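You operate a simulated robot arm through the tools that you are given. There is no shell and no other tool. Be economical: measure what you need, move in short steps, check, and stop when the job is done.

The job below is to be done with a simulated robot arm. You get a single attempt, and the scene is never put back.

Task
Stop the lid film, feed it 2 times, then turn the roller switch to hold and the air off.
Fine: one press on STOP.

The check looks at the end state, three seconds after you hand in, the way a careful person would. Anything else that was tipped, shoved, dropped, spilled or broken makes it a failure. Lids that push on must go on centred and level and be pressed home; caps that screw on are set level and turned clockwise until they are tight.

Robot
A 7-joint arm with a two-finger parallel gripper, fixed in place. Base frame: the origin is at the foot of the arm, x ahead of it, y to its left, z up. Lengths are in mm, angles in degrees, forces in N, time in s.
With the tool pointing down near the work surface it reaches from about 220 to 600 mm from the base axis. Its first joint turns from -66.0 to 66.0 degrees. Payload 2.6 kg.
The TCP is the grasp point between the finger pads, 30 mm short of the fingertips. In the tool frame z runs along the fingers and y along their closing line. Largest opening 94 mm; finger width 28, thickness 10; the body of the gripper, 50 by 96 mm, starts 55 mm behind the TCP.
Orientation is that of the tool frame in the base frame, as [roll, pitch, yaw] about the fixed x, y, z axes, in that order (R = Rz(yaw) Ry(pitch) Rx(roll)). With the fingers straight down and closing along the base's y, the tool's x points along the base's -x, its y along +y and its z along -z.

Tools
- The arm moves only by the tool jog_arm. Its argument "commands" is a list of rows, each a list of 7 numbers: the finger opening in mm, from 0 to 94, then the shift along the tool's x, y, z in units of 25 mm (1.0 is 25 mm), then the turn, a rotation vector about the tool's x, y, z in units of 4 degrees (1.0 is 4 degrees). In form: [[gripper, dx, dy, dz, wx, wy, wz], ...]. A call has 1 to 8 rows; each row shifts and turns the commanded pose from where the row before left it, along the tool's axes as they then stand. A call with a number of a shift or a turn outside -1 to 1 is refused whole. Each row takes 0.2 s and may step no farther than 50 mm and 8.6 degrees from the row before; otherwise, or with a gripper value out of range, the whole call is refused. Where a pose cannot be reached the arm comes as near as it can. A force on the tool above 40 N (or 10 N above the force at the start of the call, whichever is more), or a blocked arm, ends the call early, and 0.2 s more pass. Each finger travels about 72 mm/s and halts on what it meets, pressing with about 30 N; the grip force reading is that of the motor and also rises with nothing between the fingers. The clock runs only during rows and for 0.2 s after the last one: add rows that do not move to give the fingers time. It gives the time, the measured TCP pose, the force on the tool (base axes), the opening and the grip force at its end, in the units of the frame above (readings bear some noise), and new pictures: "show" is both (left out), scene, wrist or none.
- Cameras (640 x 400 px; columns grow to the right, rows downward): "scene" is fixed at [-0.7, 420.5, 553.5]; the picture's right is [-1.00, -0.04, 0.00], its down [-0.03, 0.67, -0.74] and it looks along [0.03, -0.74, -0.67] (base axes); focal length 283 px, centre (320, 200). "wrist" rides on the gripper at [76, 14, -102] in the tool frame; the picture's right is [-0.18, 0.98, 0.00], its down [-0.75, -0.14, -0.64] and it looks along [-0.63, -0.12, 0.77] (tool axes); focal length 243 px, centre (320, 200). There is no depth. A picture from a camera that has moved, and an enlarged one, comes with that camera's place and axes in the base frame and with its lens. The place of the scene camera against the robot may be out by one fixed shift of up to 25 mm in any direction.
- enlarge(camera, box): a new picture of the part [left, top, right, bottom] of that camera's present view, enlarged. No time passes.
- sign_off(): hands the job in; it is judged then, once.

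Work in short steps. Places have to be worked out from the pictures, the camera data and where the tool is seen: move nearer, look again, correct. Check each grasp and each placing, and mend what went wrong. You have 120 turns and 170 pictures in all, those below and enlarged ones among them. Open the gripper and draw the arm clear of the work before you hand the job in, unless the task says otherwise; then end with one line.

The tools are called after "Call:" as a command line: name --pt "numbers of a row" for each row, then --argument value for the rest, lists and objects as JSON in quotes. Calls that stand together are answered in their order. jog_arm: Moves the arm, as the interface text tells. Its arguments: {"type":"object","properties":{"commands":{"type":"array","items":{"type":"array","items":{"type":"number"}}},"show":{"type":"string","enum":["both","scene","wrist","none"]}},"required":["commands"]} The other tools are called the same way: enlarge (camera, box) takes an enlarged picture of a part of a camera's view; sign_off () hands the job in.

At the start:

```text
time_s: 0.0
tool_pos: [329.0, -272.8, 297.9]
ee_rot: [180.0, 0.0, 179.9]
ft_force: [-0.7, -0.3, 0.3]
finger_gap: 94.2
grasp_force: 0.1
```

scene: 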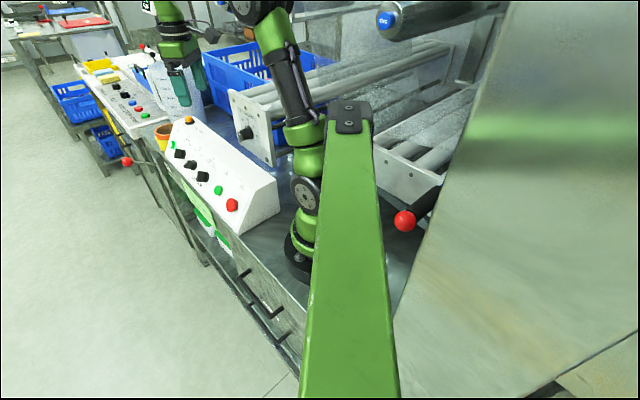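
wrist: 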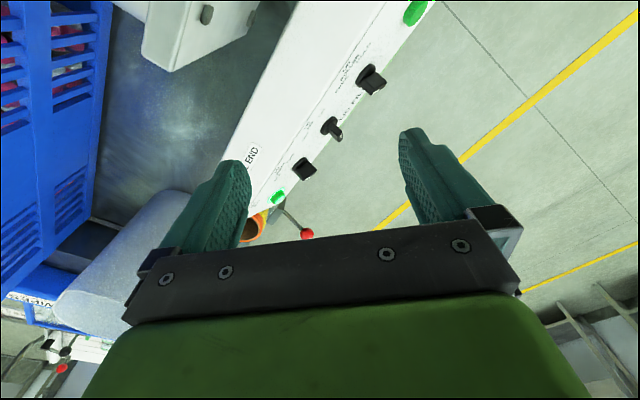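

The panel with knobs and buttons lies to the left in the scene view. I enlarge it to read the labels.

Call:
enlarge --camera "scene" --box '[150, 100, 290, 240]'

Call:
enlarge --camera "wrist" --box '[220, 0, 460, 240]'

Call:
enlarge --camera "scene" --box '[60, 40, 260, 180]'

```text
2.86 times, centred on (220, 170) of scene
camera zoom: at [-0.7, 420.5, 553.5], right [-1.0, -0.04, 0.0], down [-0.03, 0.67, -0.74], along [0.03, -0.74, -0.67], focal length 807 px, centre (606, 286)
```

zoom: 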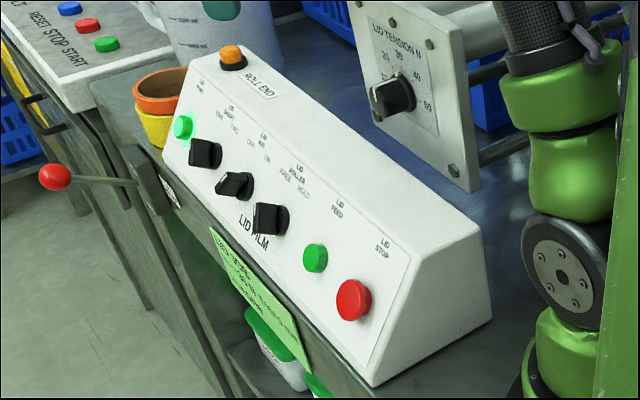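

```text
1.67 times, centred on (340, 120) of wrist
camera zoom: at [251.6, -258.9, 400.1], right [0.18, 0.98, 0.0], down [0.75, -0.14, 0.64], along [0.63, -0.12, -0.77], focal length 404 px, centre (287, 333)
```

zoom: 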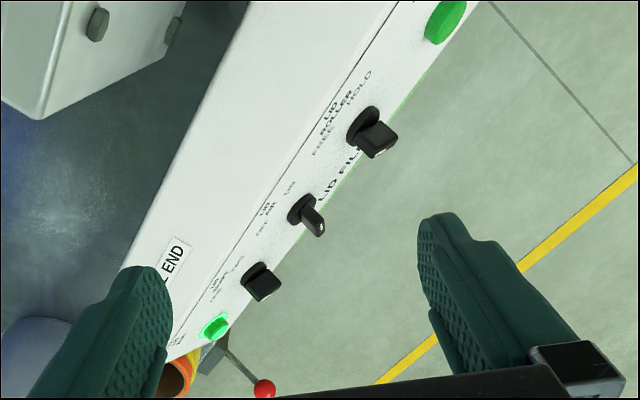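

```text
2.86 times, centred on (160, 110) of scene
camera zoom: at [-0.7, 420.5, 553.5], right [-1.0, -0.04, 0.0], down [-0.03, 0.67, -0.74], along [0.03, -0.74, -0.67], focal length 807 px, centre (777, 457)
```

zoom: 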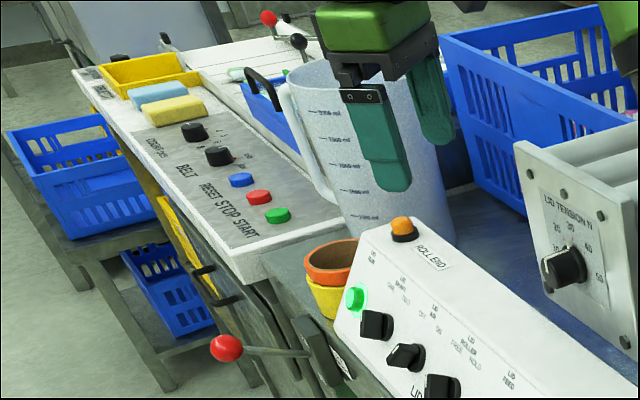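

The panel runs diagonally and faces away from the robot. There's also a note under it, so I enlarge that and the labels.

Call:
enlarge --camera "scene" --box '[190, 170, 270, 240]'

Call:
enlarge --camera "scene" --box '[165, 110, 245, 180]'

```text
5.71 times, centred on (230, 205) of scene
camera zoom: at [-0.7, 420.5, 553.5], right [-1.0, -0.04, 0.0], down [-0.03, 0.67, -0.74], along [0.03, -0.74, -0.67], focal length 1615 px, centre (834, 171)
```

zoom: 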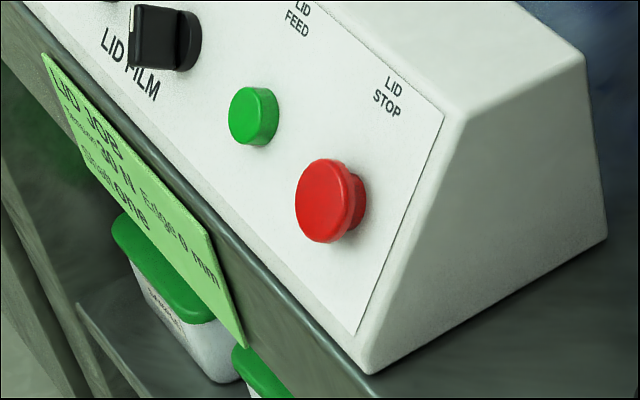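

```text
5.71 times, centred on (205, 145) of scene
camera zoom: at [-0.7, 420.5, 553.5], right [-1.0, -0.04, 0.0], down [-0.03, 0.67, -0.74], along [0.03, -0.74, -0.67], focal length 1615 px, centre (977, 514)
```

zoom: 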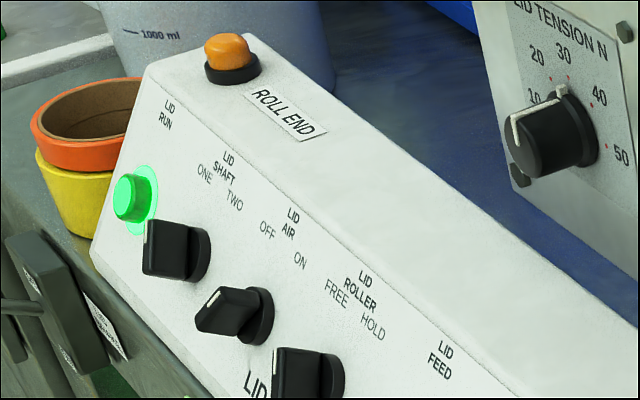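

The layout is clear: RUN lamp, SHAFT, AIR, ROLLER, FEED, STOP. I yaw the tool to line up with the panel at the current safe height and close the fingers.

Call:
jog_arm --pt "94 0 0 -0.5 0 0 -1" --pt "70 0 0 -0.5 0 0 -1" --pt "50 0 0 0 0 0 -1" --pt "30 0 0 0 0 0 -1" --pt "10 0 0 0 0 0 -1" --pt "0 0 0 0 0 0 -1" --pt "0 0 0 0 0 0 -1" --pt "0 0 0 0 0 0 -1" --show "both"

```text
time_s: 1.8
tool_pos: [328.3, -271.7, 323.2]
ee_rot: [-180.0, 0.0, -147.8]
ft_force: [-0.3, 0.5, -0.1]
finger_gap: 0.0
grasp_force: 30.2
camera wrist: at [255.5, -301.4, 425.1], right [-0.37, 0.93, 0.0], down [0.71, 0.28, 0.64], along [0.6, 0.23, -0.77], focal length 243 px, centre (320, 200)
```

scene: 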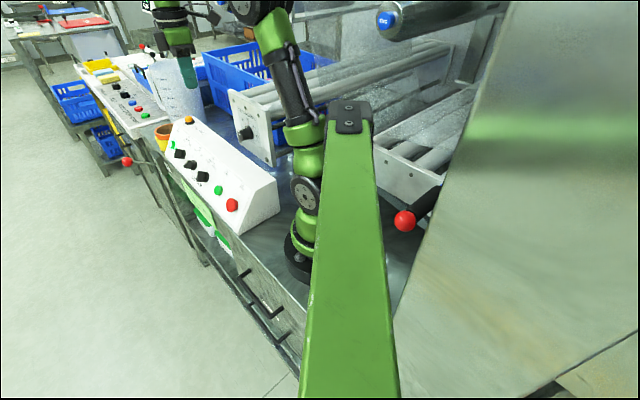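
wrist: 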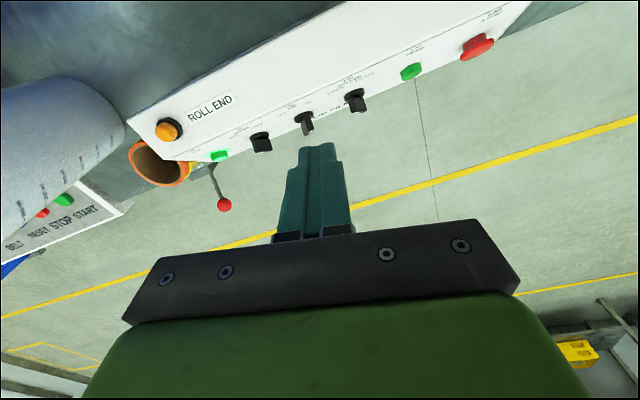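

From two wrist views I triangulate STOP ≈ (229,-107,75), FEED ≈ (282,-166), ROLLER ≈ (341,-216) and AIR ≈ (395,-271), with the panel normal at about 46° yaw. I finish the yaw, move out in front of the STOP end at height, and begin tilting.

Call:
jog_arm --pt "0 -0.6 0.8 0 0 0 -0.87" --pt "0 -0.6 0.9 0 0 0 -0.87" --pt "0 -0.6 0.9 0 0 0 -0.87" --pt "0 -0.6 0.9 0 0 0 -0.87" --pt "0 -0.7 0.9 0 0 1 0" --pt "0 -0.7 0.9 0 0 1 0" --pt "0 -0.7 0.9 0 0 1 0" --pt "0 -0.7 0.9 0 0 1 0"

```text
time_s: 3.6
tool_pos: [306.9, -53.7, 315.4]
ee_rot: [-180.0, -16.1, -134.1]
ft_force: [0.3, 0.5, 0.3]
finger_gap: 0.0
grasp_force: 30.2
camera wrist: at [265.1, -76.9, 434.5], right [-0.58, 0.81, -0.05], down [0.73, 0.55, 0.41], along [0.36, 0.2, -0.91], focal length 243 px, centre (320, 200)
```

scene: 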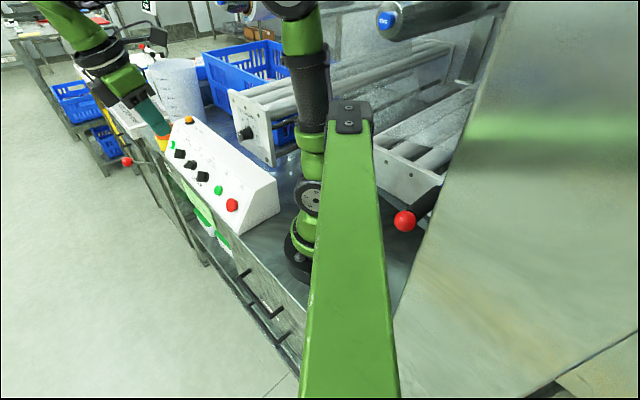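
wrist: 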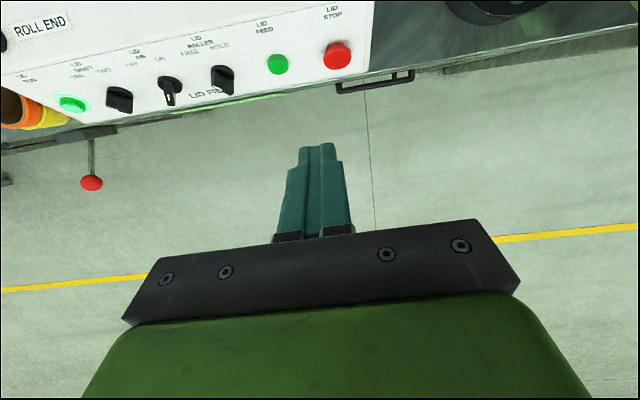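

STOP now triangulates to about (227,-99,60). I keep tilting while lowering slightly, then read the labels and the slope.

Call:
jog_arm --pt "0 0 0 0.5 0 1 0" --pt "0 0 0 0.5 0 1 0" --pt "0 0 0 0.5 0 1 0" --pt "0 0 0 0.5 0 1 0" --pt "0 0 0 0.5 0 1 0" --pt "0 0 0 0.5 0 1 0"

```text
time_s: 5.0
tool_pos: [284.4, -78.2, 249.8]
ee_rot: [-179.9, -40.1, -134.1]
ft_force: [-0.7, 0.5, 0.0]
finger_gap: 0.0
grasp_force: 30.1
camera wrist: at [278.6, -62.9, 375.7], right [-0.61, 0.78, -0.12], down [0.79, 0.61, 0.01], along [0.08, -0.09, -0.99], focal length 243 px, centre (320, 200)
```

scene: 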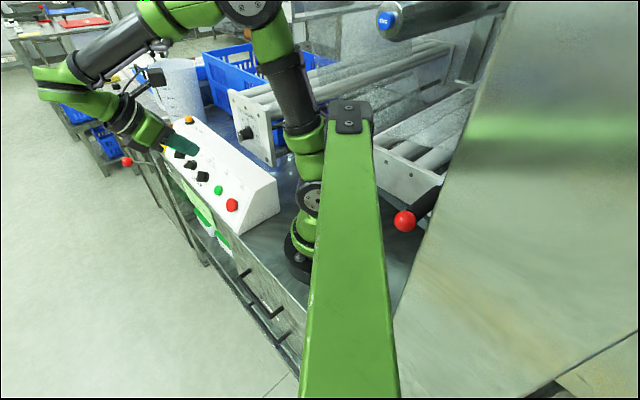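
wrist: 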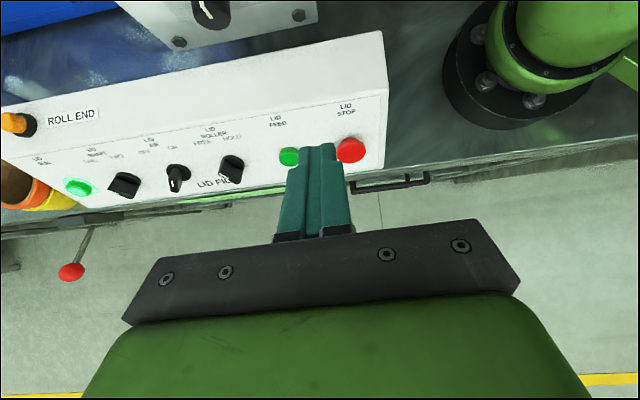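

I enlarge the panel from here to read the knob states and the slope geometry.

Call:
enlarge --camera "wrist" --box '[40, 110, 260, 240]'

Call:
enlarge --camera "wrist" --box '[230, 20, 430, 220]'

Call:
enlarge --camera "scene" --box '[120, 100, 290, 250]'

```text
2.91 times, centred on (150, 175) of wrist
camera zoom: at [278.6, -62.9, 375.7], right [-0.61, 0.78, -0.12], down [0.79, 0.61, 0.01], along [0.08, -0.09, -0.99], focal length 706 px, centre (814, 273)
```

zoom: 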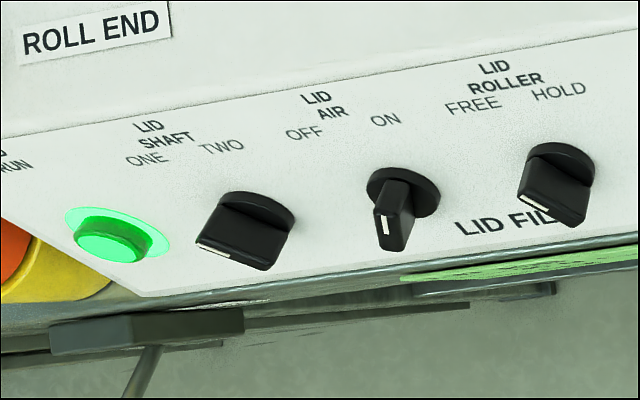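

```text
2.00 times, centred on (330, 120) of wrist
camera zoom: at [278.6, -62.9, 375.7], right [-0.61, 0.78, -0.12], down [0.79, 0.61, 0.01], along [0.08, -0.09, -0.99], focal length 485 px, centre (300, 360)
```

zoom: 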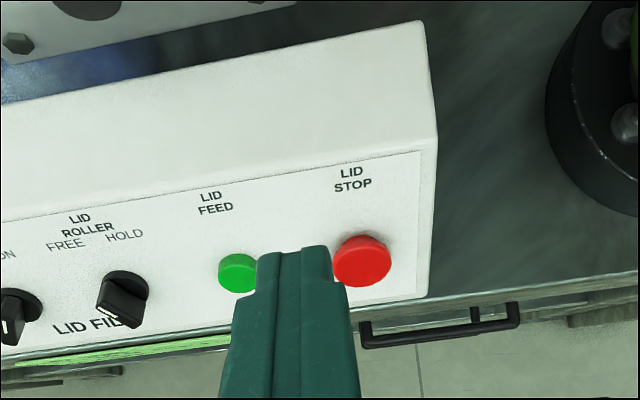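

```text
2.67 times, centred on (205, 175) of scene
camera zoom: at [-0.7, 420.5, 553.5], right [-1.0, -0.04, 0.0], down [-0.03, 0.67, -0.74], along [0.03, -0.74, -0.67], focal length 754 px, centre (627, 267)
```

zoom: 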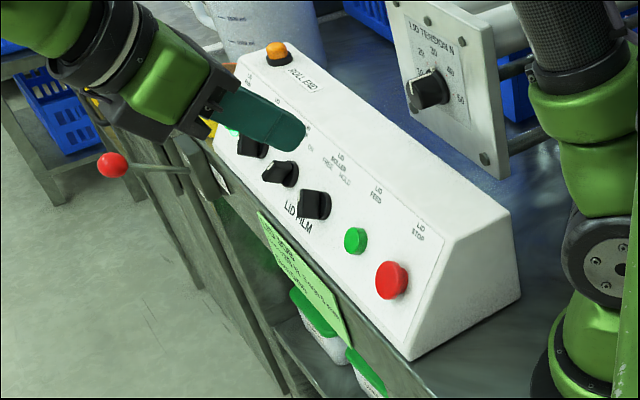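

Combining views, the panel sits on a surface at z≈0. Its slope is about 56°, and STOP's face is around (227,-99,60). I tilt to 56° and come in front of STOP with a stand-off.

Call:
jog_arm --pt "0 0 0.2 0 0 1 0" --pt "0 0 0.2 0 0 1 0" --pt "0 0 0.2 0 0 1 0" --pt "0 -0.5 0.2 0 0 1 0" --pt "0 -1 0.1 0.2 0 0 0" --pt "0 -1 0.1 0.2 0 0 0" --pt "0 -1 0 0.2 0 0 0" --pt "0 -1 0 0.2 0 0 0"

```text
time_s: 6.8
tool_pos: [299.2, -28.1, 145.7]
ee_rot: [-179.9, -56.0, -134.2]
ft_force: [0.0, -0.1, 0.0]
finger_gap: 0.0
grasp_force: 30.0
camera wrist: at [317.7, 12.6, 264.7], right [-0.63, 0.76, -0.15], down [0.77, 0.59, -0.27], along [-0.11, -0.29, -0.95], focal length 243 px, centre (320, 200)
```

scene: 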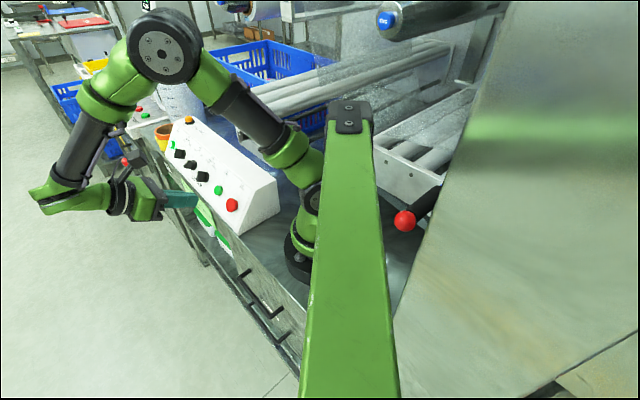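
wrist: 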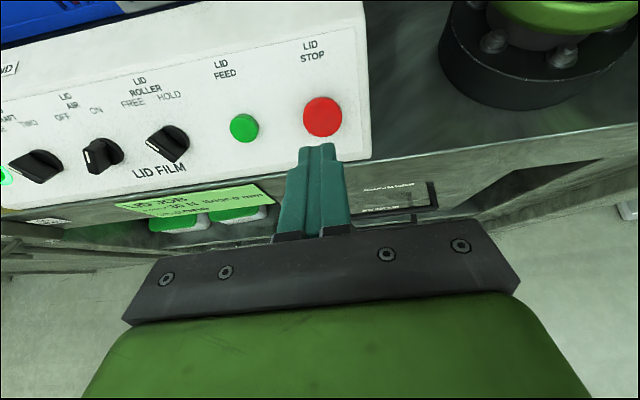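

The refined STOP face is about (229.5,-99,66), 97 mm ahead of the fingertips and about 10 mm lower along the slope. I close in to about 15 mm away and look.

Call:
jog_arm --pt "0 -0.42 0 0.5 0 0 0" --pt "0 0 0 0.9 0 0 0" --pt "0 0 0 0.9 0 0 0" --pt "0 0 0 0.9 0 0 0"

```text
time_s: 7.8
tool_pos: [256.2, -70.5, 91.9]
ee_rot: [179.9, -56.0, -134.1]
ft_force: [0.4, 0.2, 0.2]
finger_gap: 0.0
grasp_force: 30.2
camera wrist: at [275.3, -30.7, 211.7], right [-0.63, 0.76, -0.15], down [0.77, 0.59, -0.27], along [-0.11, -0.29, -0.95], focal length 243 px, centre (320, 200)
```

scene: 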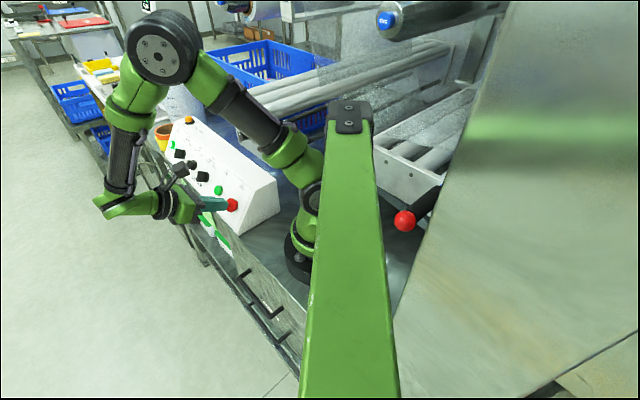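
wrist: 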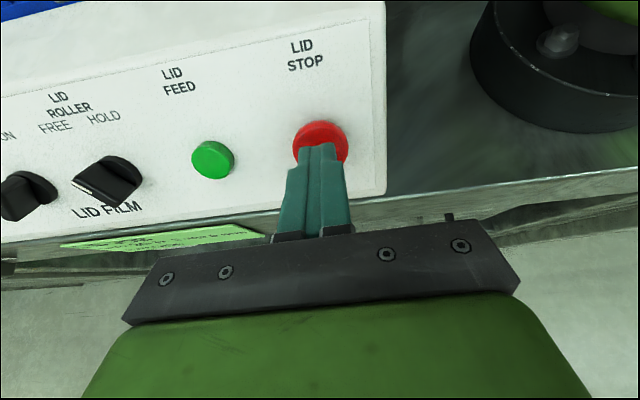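

The fingertips are lined up on STOP. I creep in and watch the force.

Call:
jog_arm --pt "0 0 0 0.4 0 0 0" --pt "0 0 0 0.15 0 0 0" --show "wrist"

```text
time_s: 8.4
tool_pos: [248.2, -78.7, 84.4]
ee_rot: [-179.9, -56.0, -134.1]
ft_force: [0.1, 1.1, 1.5]
finger_gap: 0.0
grasp_force: 29.4
camera wrist: at [267.5, -39.0, 203.7], right [-0.63, 0.76, -0.15], down [0.76, 0.59, -0.27], along [-0.11, -0.29, -0.95], focal length 243 px, centre (320, 200)
```

wrist: 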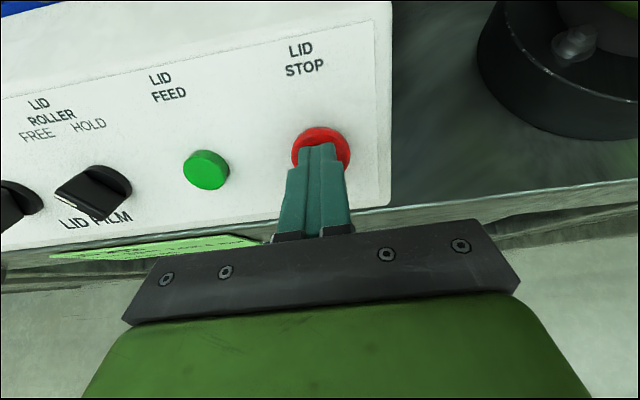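

Contact may be starting, with about 1.5 N showing. I press on in 2 mm steps.

Call:
jog_arm --pt "0 0 0 0.08 0 0 0" --pt "0 0 0 0.08 0 0 0" --show "scene"

Call:
enlarge --camera "scene" --box '[150, 100, 290, 240]'

```text
time_s: 9.0
tool_pos: [247.5, -79.6, 83.7]
ee_rot: [-179.9, -55.9, -134.2]
ft_force: [6.0, 9.4, 18.3]
finger_gap: 0.0
grasp_force: 30.0
```

scene: 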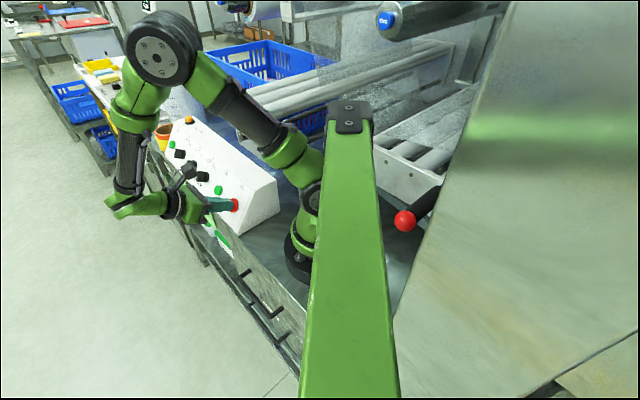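

```text
2.86 times, centred on (220, 170) of scene
camera zoom: at [-0.7, 420.5, 553.5], right [-1.0, -0.04, 0.0], down [-0.03, 0.67, -0.74], along [0.03, -0.74, -0.67], focal length 807 px, centre (606, 286)
```

zoom: 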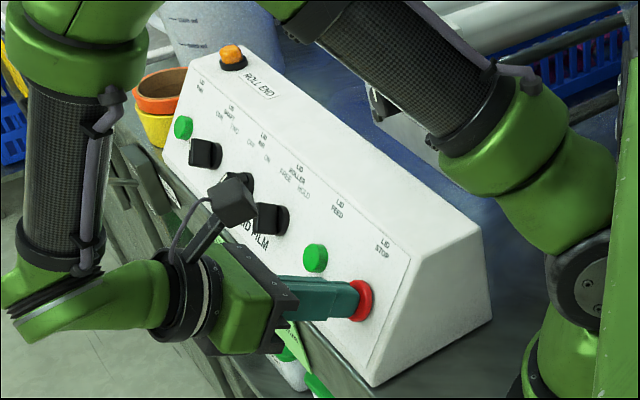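

The RUN lamp has gone out, so STOP has registered with one press. I retract straight back and shift 80 mm sideways to FEED.

Call:
jog_arm --pt "0 0 0 -0.6 0 0 0" --pt "0 0 0 -0.7 0 0 0" --pt "0 0 -0.8 0 0 0 0" --pt "0 0 -0.8 0 0 0 0" --pt "0 0 -0.8 0 0 0 0" --pt "0 0 -0.8 0 0 0 0"

Call:
enlarge --camera "scene" --box '[150, 100, 290, 240]'

```text
time_s: 10.4
tool_pos: [320.9, -117.4, 101.2]
ee_rot: [180.0, -55.9, -134.1]
ft_force: [0.2, -0.1, -0.2]
finger_gap: 0.1
grasp_force: 30.1
camera wrist: at [341.5, -77.1, 220.1], right [-0.63, 0.76, -0.15], down [0.77, 0.59, -0.27], along [-0.11, -0.28, -0.95], focal length 243 px, centre (320, 200)
```

scene: 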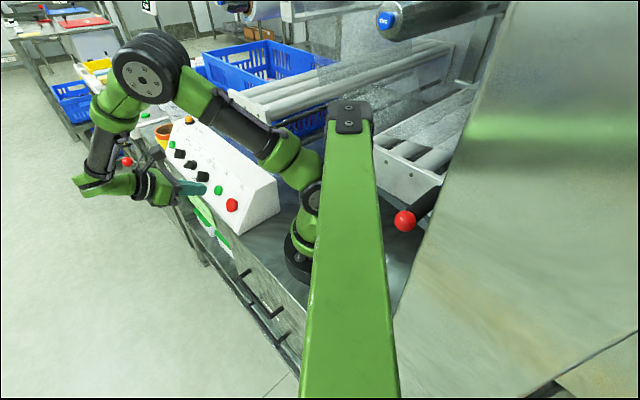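
wrist: 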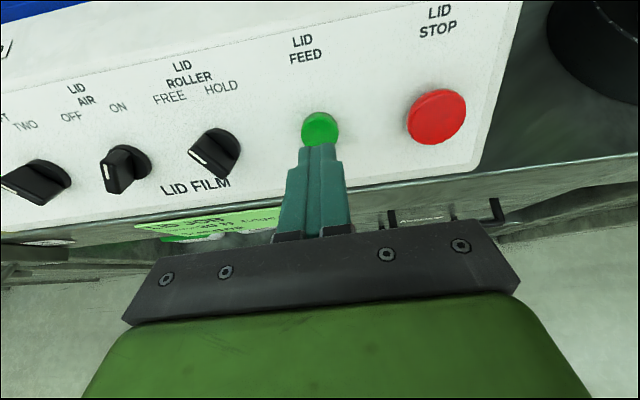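

```text
2.86 times, centred on (220, 170) of scene
camera zoom: at [-0.7, 420.5, 553.5], right [-1.0, -0.04, 0.0], down [-0.03, 0.67, -0.74], along [0.03, -0.74, -0.67], focal length 807 px, centre (606, 286)
```

zoom: 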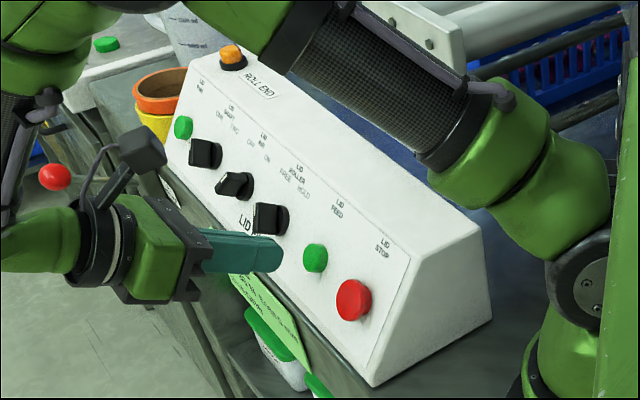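

STOP is released and the lamp stays off. FEED is directly ahead with about 38 mm of gap, so I approach and creep.

Call:
jog_arm --pt "0 0 0 0.8 0 0 0" --pt "0 0 0 0.4 0 0 0" --pt "0 0 0 0.1 0 0 0" --show "wrist"

```text
time_s: 11.2
tool_pos: [303.9, -136.7, 81.8]
ee_rot: [-180.0, -56.0, -134.1]
ft_force: [0.6, 0.1, 0.4]
finger_gap: 0.0
grasp_force: 30.1
camera wrist: at [323.0, -96.5, 201.2], right [-0.63, 0.76, -0.15], down [0.77, 0.59, -0.27], along [-0.11, -0.29, -0.95], focal length 243 px, centre (320, 200)
```

wrist: 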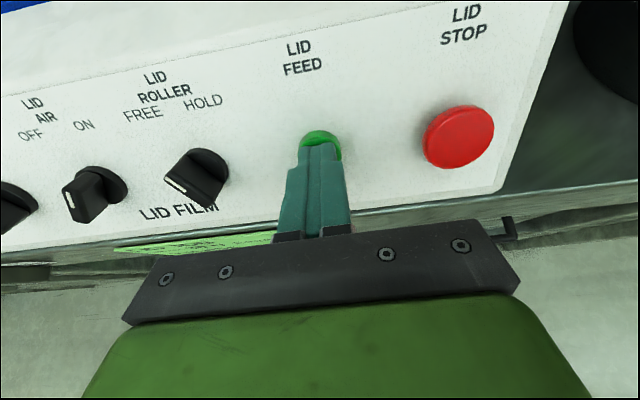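

I'm near contact and centred. I creep in 2 mm steps and read the force.

Call:
jog_arm --pt "0 0 0 0.08 0 0 0" --pt "0 0 0 0.08 0 0 0" --show "none"

```text
time_s: 11.8
tool_pos: [301.8, -138.6, 79.8]
ee_rot: [180.0, -55.8, -134.0]
ft_force: [1.1, 1.2, -0.1]
finger_gap: 0.0
grasp_force: 29.5
```

Call:
jog_arm --pt "0 0 0 0.08 0 0 0" --show "none"

```text
time_s: 12.2
tool_pos: [300.7, -140.4, 78.8]
ee_rot: [-179.9, -55.9, -134.1]
ft_force: [3.2, 6.7, 7.6]
finger_gap: 0.1
grasp_force: 30.3
```

Contact is about 10 N. I press 2 mm further and look for feedback.

Call:
jog_arm --pt "0 0 0 0.08 0 0 0" --show "both"

Call:
enlarge --camera "scene" --box '[150, 100, 290, 240]'

```text
time_s: 12.6
tool_pos: [300.0, -141.2, 77.8]
ee_rot: [-179.8, -55.9, -134.2]
ft_force: [8.0, 14.8, 18.2]
finger_gap: 0.1
grasp_force: 30.0
camera wrist: at [318.5, -100.4, 197.8], right [-0.64, 0.76, -0.15], down [0.76, 0.59, -0.26], along [-0.11, -0.29, -0.95], focal length 243 px, centre (320, 200)
```

scene: 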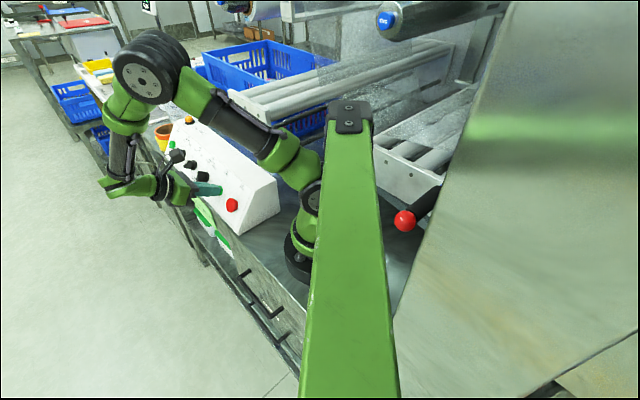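
wrist: 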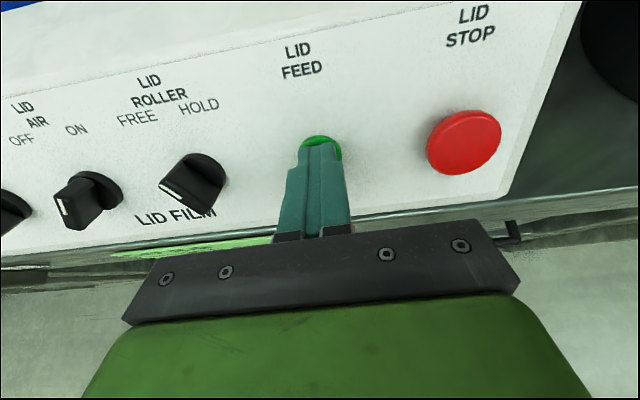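

```text
2.86 times, centred on (220, 170) of scene
camera zoom: at [-0.7, 420.5, 553.5], right [-1.0, -0.04, 0.0], down [-0.03, 0.67, -0.74], along [0.03, -0.74, -0.67], focal length 807 px, centre (606, 286)
```

zoom: 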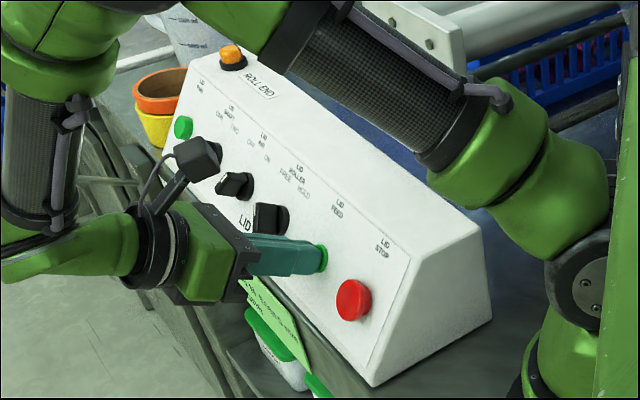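

The force is about 25 N. I push slightly further within the same press to be sure it bottoms out.

Call:
jog_arm --pt "0 0 0 0.05 0 0 0" --show "wrist"

Call:
enlarge --camera "wrist" --box '[260, 100, 380, 190]'

```text
time_s: 13.0
tool_pos: [299.8, -140.9, 78.3]
ee_rot: [-179.7, -55.7, -134.1]
ft_force: [12.3, 21.7, 25.7]
finger_gap: 0.3
grasp_force: 29.8
camera wrist: at [317.9, -101.0, 197.2], right [-0.63, 0.76, -0.15], down [0.77, 0.59, -0.26], along [-0.11, -0.29, -0.95], focal length 243 px, centre (320, 200)
```

wrist: 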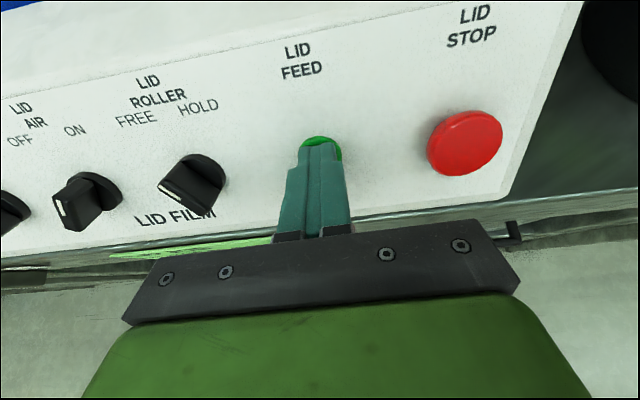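

```text
4.44 times, centred on (320, 145) of wrist
camera zoom: at [317.9, -101.0, 197.2], right [-0.63, 0.76, -0.15], down [0.77, 0.59, -0.26], along [-0.11, -0.29, -0.95], focal length 1078 px, centre (320, 444)
```

zoom: 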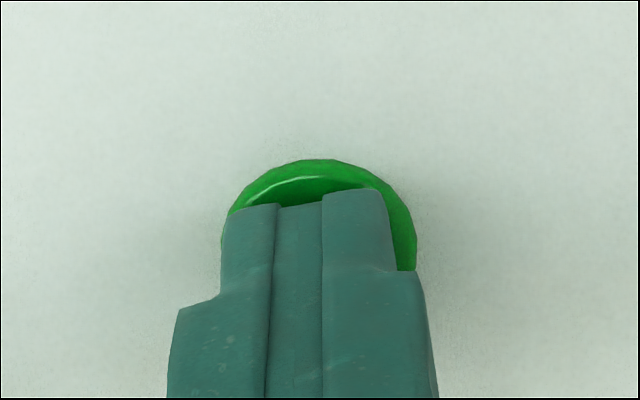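

It's bottomed: the force rose to 36 N with no travel. I release by 15 mm and check the scene.

Call:
jog_arm --pt "0 0 0 -0.3 0 0 0" --pt "0 0 0 -0.3 0 0 0" --pt "0 0 0 0 0 0 0" --pt "0 0 0 0 0 0 0" --show "both"

```text
time_s: 14.0
tool_pos: [307.2, -132.1, 84.5]
ee_rot: [180.0, -55.9, -134.2]
ft_force: [-0.4, -0.1, 0.1]
finger_gap: 0.0
grasp_force: 30.1
camera wrist: at [325.9, -92.9, 204.5], right [-0.63, 0.76, -0.15], down [0.76, 0.59, -0.27], along [-0.11, -0.29, -0.95], focal length 243 px, centre (320, 200)
```

scene: 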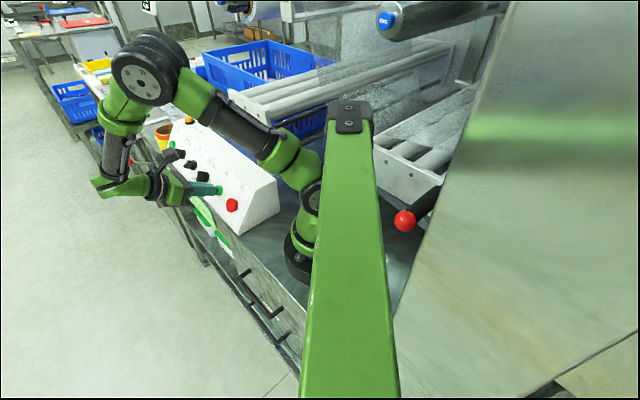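
wrist: 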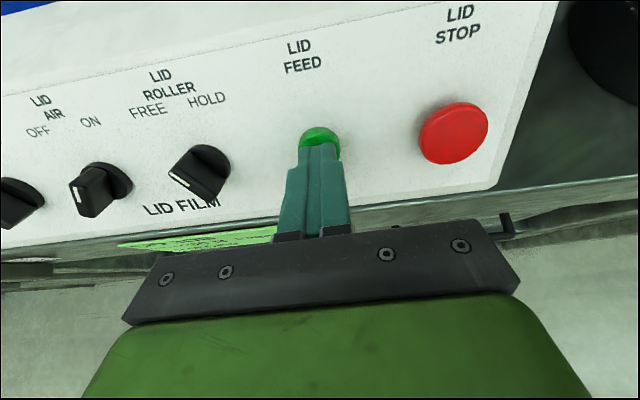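

The button popped back out. I press the second time to the same depth.

Call:
jog_arm --pt "0 0 0 0.3 0 0 0" --pt "0 0 0 0.15 0 0 0" --pt "0 0 0 0.06 0 0 0" --pt "0 0 0 0.06 0 0 0" --show "none"

```text
time_s: 15.0
tool_pos: [299.8, -140.9, 78.0]
ee_rot: [-179.9, -55.8, -134.1]
ft_force: [6.4, 16.9, 20.8]
finger_gap: 0.1
grasp_force: 29.6
```

Call:
jog_arm --pt "0 0 0 0.04 0 0 0" --show "wrist"

```text
time_s: 15.4
tool_pos: [299.3, -140.2, 76.8]
ee_rot: [-179.8, -55.8, -134.2]
ft_force: [10.7, 24.6, 27.5]
finger_gap: 0.0
grasp_force: 30.3
camera wrist: at [317.5, -100.9, 197.0], right [-0.63, 0.76, -0.15], down [0.77, 0.59, -0.26], along [-0.11, -0.28, -0.95], focal length 243 px, centre (320, 200)
```

wrist: 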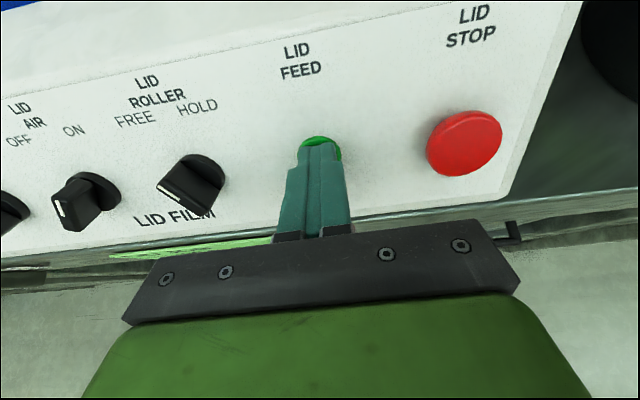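

The second press bottomed out the same way. I back off about 70 mm, slide toward the ROLLER knob, and open the fingers only once clear.

Call:
jog_arm --pt "0 0 0 -0.4 0 0 0" --pt "0 0 0 -0.8 0 0 0" --pt "0 0 0 -0.9 0 0 0" --pt "0 0 0 -0.9 0 0 0" --pt "0 0 -0.8 0 0 0 0" --pt "0 0 -0.8 0 0 0 0" --pt "30 0 -0.8 0 0 0 0" --pt "60 0 -0.8 0 0 0 0"

Call:
enlarge --camera "wrist" --box '[150, 40, 470, 240]'

```text
time_s: 17.2
tool_pos: [399.6, -153.9, 119.3]
ee_rot: [179.9, -55.9, -134.1]
ft_force: [0.1, 0.3, 0.0]
finger_gap: 60.0
grasp_force: 0.2
camera wrist: at [417.7, -113.8, 238.2], right [-0.63, 0.76, -0.15], down [0.77, 0.59, -0.27], along [-0.11, -0.29, -0.95], focal length 243 px, centre (320, 200)
```

scene: 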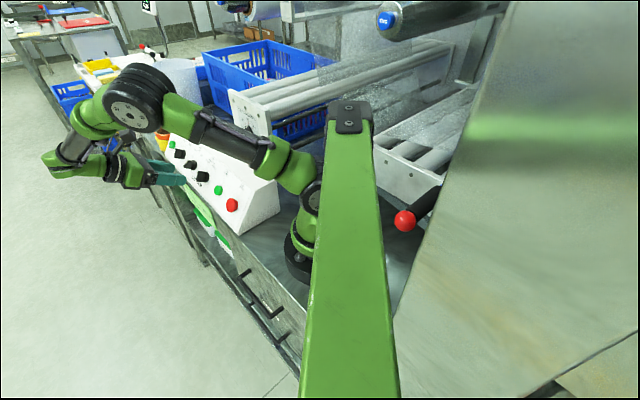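
wrist: 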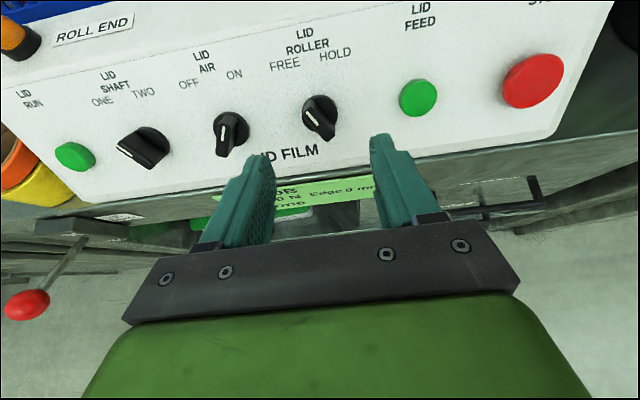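

```text
2.00 times, centred on (310, 140) of wrist
camera zoom: at [417.7, -113.8, 238.2], right [-0.63, 0.76, -0.15], down [0.77, 0.59, -0.27], along [-0.11, -0.29, -0.95], focal length 485 px, centre (340, 320)
```

zoom: 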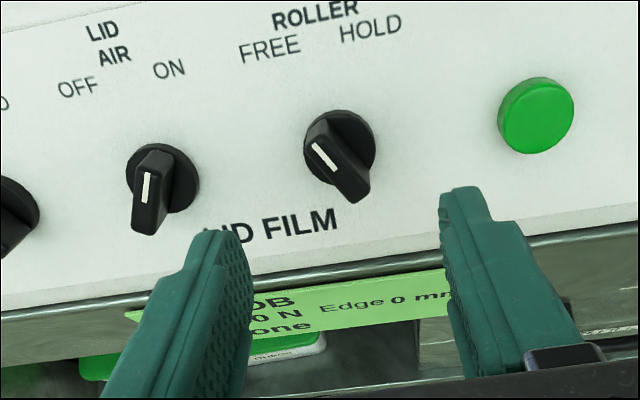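

Both knobs are clearly visible: ROLLER's mark points to FREE and AIR's to ON. Estimated axes are ROLLER (338,-217,61) and AIR (395,-274,61). I enlarge closely to measure the bar angles.

Call:
enlarge --camera "wrist" --box '[280, 70, 360, 150]'

Call:
enlarge --camera "wrist" --box '[190, 85, 270, 165]'

```text
5.00 times, centred on (320, 110) of wrist
camera zoom: at [417.7, -113.8, 238.2], right [-0.63, 0.76, -0.15], down [0.77, 0.59, -0.27], along [-0.11, -0.29, -0.95], focal length 1213 px, centre (320, 650)
```

zoom: 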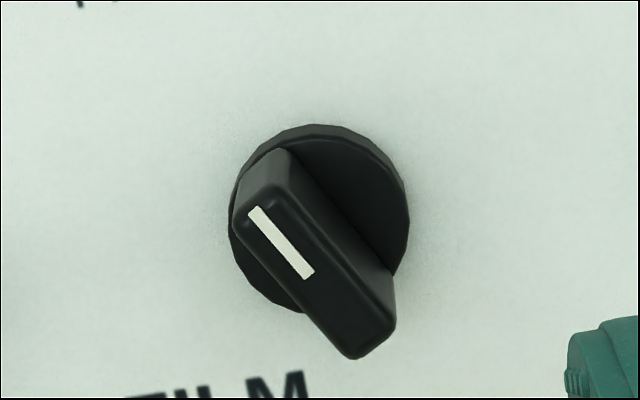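

```text
5.00 times, centred on (230, 125) of wrist
camera zoom: at [417.7, -113.8, 238.2], right [-0.63, 0.76, -0.15], down [0.77, 0.59, -0.27], along [-0.11, -0.29, -0.95], focal length 1213 px, centre (770, 575)
```

zoom: 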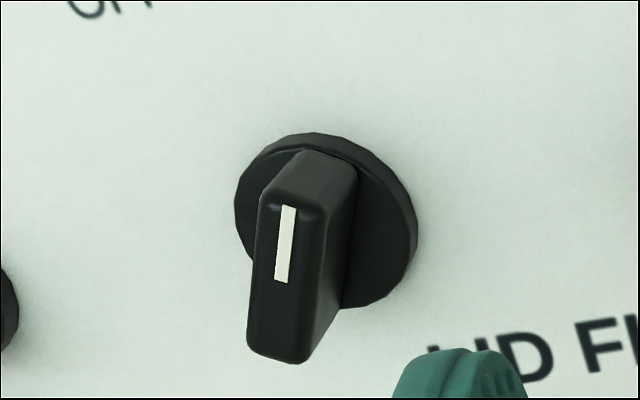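

The measured mark angles are ROLLER about −28° (FREE) and AIR about +29° (ON), so each needs a turn of about 60°. The knob tops stand about 25 mm off the face. I move in to 15 mm above the ROLLER knob and rotate the tool to match its bar.

Call:
jog_arm --pt "50 0.03 -0.055 0.5 -0.19 0 0.126" --pt "40 0 0 0.5 0 0 -1" --pt "40 0 0 0.4 0 0 -1" --pt "40 0 0 0 0 0 -1" --pt "40 0 0 0 0 0 -1" --pt "40 0 0 0 0 0 -1" --pt "40 0 0 0 0 0 -1" --pt "40 0 0 0 0 0 -1"

Call:
enlarge --camera "wrist" --box '[220, 60, 420, 220]'

Call:
enlarge --camera "scene" --box '[130, 110, 250, 220]'

```text
time_s: 19.0
tool_pos: [379.5, -175.1, 101.0]
ee_rot: [145.0, -47.0, -91.5]
ft_force: [-0.2, 0.0, 0.0]
finger_gap: 39.8
grasp_force: 0.0
camera wrist: at [426.3, -161.3, 217.4], right [-0.79, 0.56, 0.25], down [0.5, 0.83, -0.25], along [-0.34, -0.07, -0.94], focal length 243 px, centre (320, 200)
```

scene: 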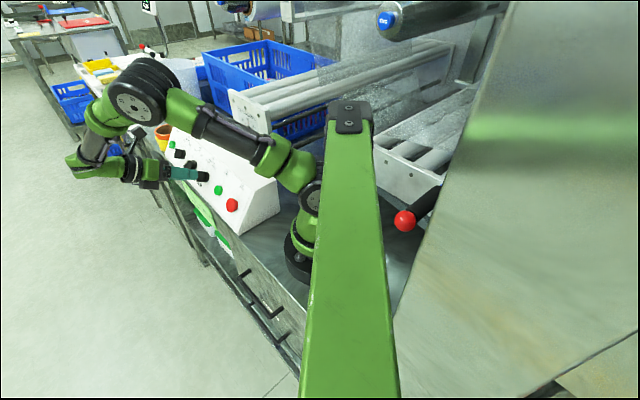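
wrist: 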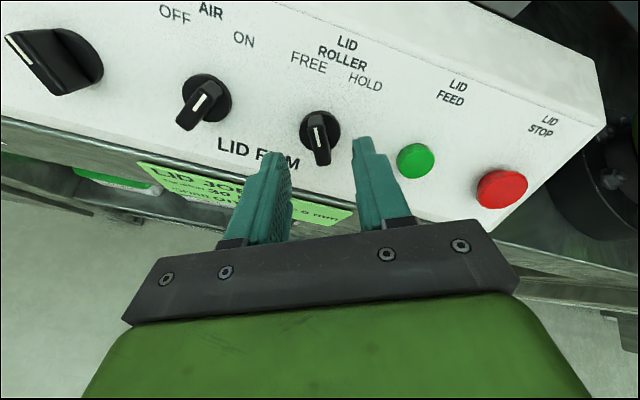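

```text
2.50 times, centred on (320, 140) of wrist
camera zoom: at [426.3, -161.3, 217.4], right [-0.79, 0.56, 0.25], down [0.5, 0.83, -0.25], along [-0.34, -0.07, -0.94], focal length 606 px, centre (320, 350)
```

zoom: 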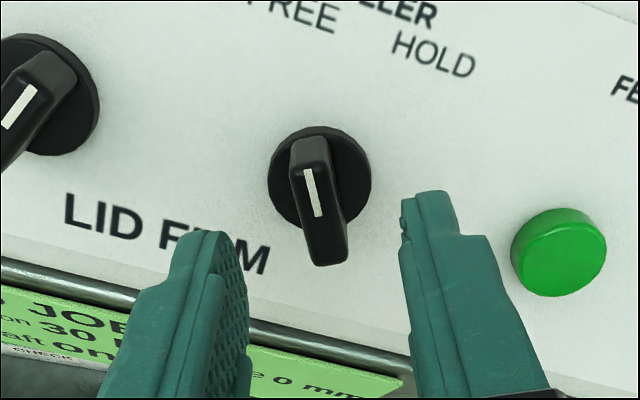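

```text
3.64 times, centred on (190, 165) of scene
camera zoom: at [-0.7, 420.5, 553.5], right [-1.0, -0.04, 0.0], down [-0.03, 0.67, -0.74], along [0.03, -0.74, -0.67], focal length 1028 px, centre (793, 327)
```

zoom: 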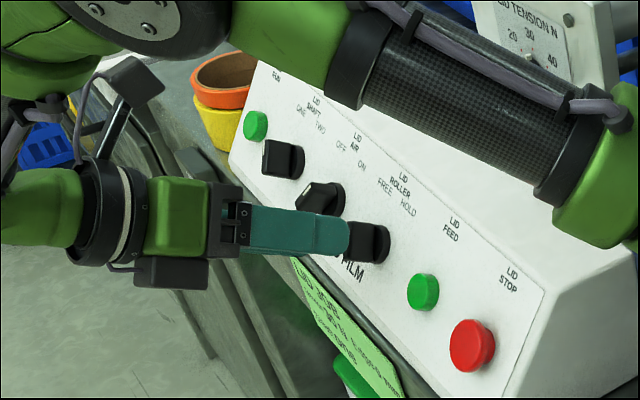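

The bar is centred to within about 1 mm and about 4° short in angle. I correct that and advance 35 mm so the tips straddle the bar just above the base disc.

Call:
jog_arm --pt "40 0 -0.04 0.4 0 0 -0.8" --pt "40 0 0 0.5 0 0 0" --pt "40 0 0 0.3 0 0 0" --pt "40 0 0 0.2 0 0 0" --show "wrist"

Call:
enlarge --camera "wrist" --box '[220, 60, 420, 220]'

```text
time_s: 20.0
tool_pos: [360.0, -195.7, 80.2]
ee_rot: [142.5, -45.1, -87.7]
ft_force: [-0.9, 0.4, -0.8]
finger_gap: 40.1
grasp_force: 0.1
camera wrist: at [409.8, -184.3, 196.0], right [-0.8, 0.52, 0.29], down [0.47, 0.85, -0.24], along [-0.37, -0.05, -0.93], focal length 243 px, centre (320, 200)
```

wrist: 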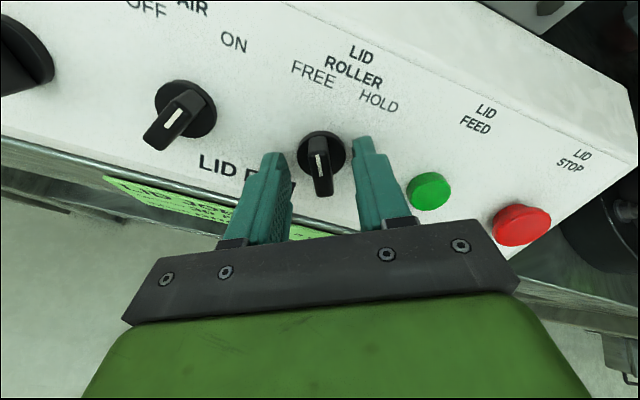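

```text
2.50 times, centred on (320, 140) of wrist
camera zoom: at [409.8, -184.3, 196.0], right [-0.8, 0.52, 0.29], down [0.47, 0.85, -0.24], along [-0.37, -0.05, -0.93], focal length 606 px, centre (320, 350)
```

zoom: 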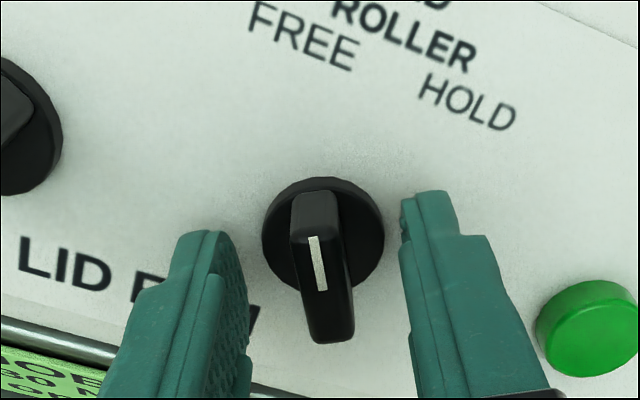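

The fingers straddle the bar at the planned depth. I close on it.

Call:
jog_arm --pt "25 0 0 0 0 0 0" --pt "15 0 0 0 0 0 0" --pt "8 0 0 0 0 0 0" --pt "5 0 0 0 0 0 0" --show "wrist"

```text
time_s: 21.0
tool_pos: [359.1, -195.8, 80.5]
ee_rot: [142.5, -45.2, -87.9]
ft_force: [-5.4, 7.2, 8.7]
finger_gap: 11.9
grasp_force: 6.2
camera wrist: at [409.4, -183.9, 196.4], right [-0.8, 0.52, 0.29], down [0.47, 0.85, -0.24], along [-0.37, -0.05, -0.93], focal length 243 px, centre (320, 200)
```

wrist: 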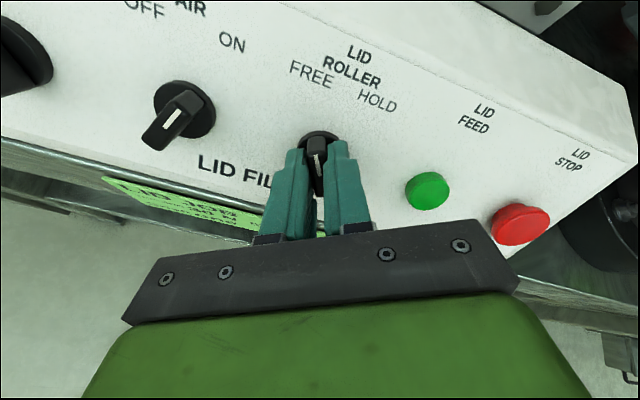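

It's gripped at 11.9 mm with about 10 N sideways. I ease 0.5 mm and turn clockwise 32°.

Call:
jog_arm --pt "4 0 0.025 0 0 0 0" --pt "4 0 0 0 0 0 1" --pt "4 0 0 0 0 0 1" --pt "4 0 0 0 0 0 1" --pt "4 0 0 0 0 0 1" --pt "4 0 0 0 0 0 1" --pt "4 0 0 0 0 0 1" --pt "4 0 0 0 0 0 1" --show "wrist"

```text
time_s: 22.8
tool_pos: [358.5, -196.9, 79.5]
ee_rot: [175.4, -55.7, -129.4]
ft_force: [-7.0, 9.8, 6.8]
finger_gap: 10.9
grasp_force: 44.8
camera wrist: at [381.2, -159.2, 200.0], right [-0.65, 0.75, -0.11], down [0.75, 0.61, -0.27], along [-0.14, -0.26, -0.96], focal length 243 px, centre (320, 200)
```

wrist: 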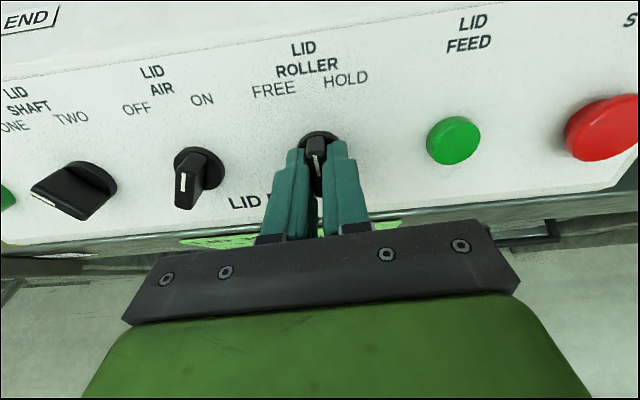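

The knob is following and now sits near mid-position. I continue another 32° clockwise.

Call:
jog_arm --pt "4 0 0.02 0 0 0 1" --pt "4 0 0 0 0 0 1" --pt "4 0 0 0 0 0 1" --pt "4 0 0 0 0 0 1" --pt "4 0 0 0 0 0 1" --pt "4 0 0 0 0 0 1" --pt "4 0 0 0 0 0 1" --pt "4 0 0 0 0 0 1" --show "wrist"

```text
time_s: 24.6
tool_pos: [359.0, -195.2, 80.9]
ee_rot: [-144.5, -46.5, -179.6]
ft_force: [12.7, -5.0, -10.3]
finger_gap: 11.1
grasp_force: 44.5
camera wrist: at [360.1, -124.9, 186.0], right [-0.3, 0.8, -0.53], down [0.95, 0.27, -0.13], along [0.04, -0.54, -0.84], focal length 243 px, centre (320, 200)
```

wrist: 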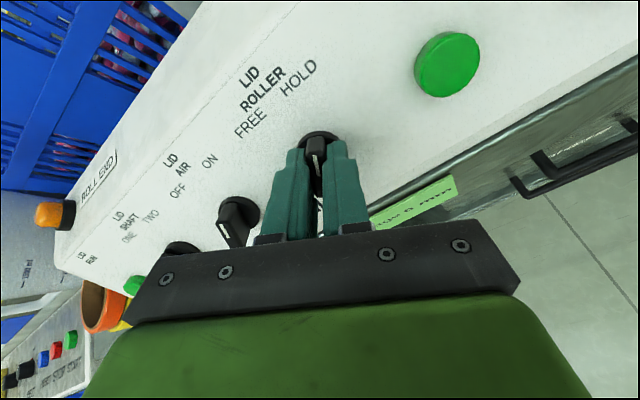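

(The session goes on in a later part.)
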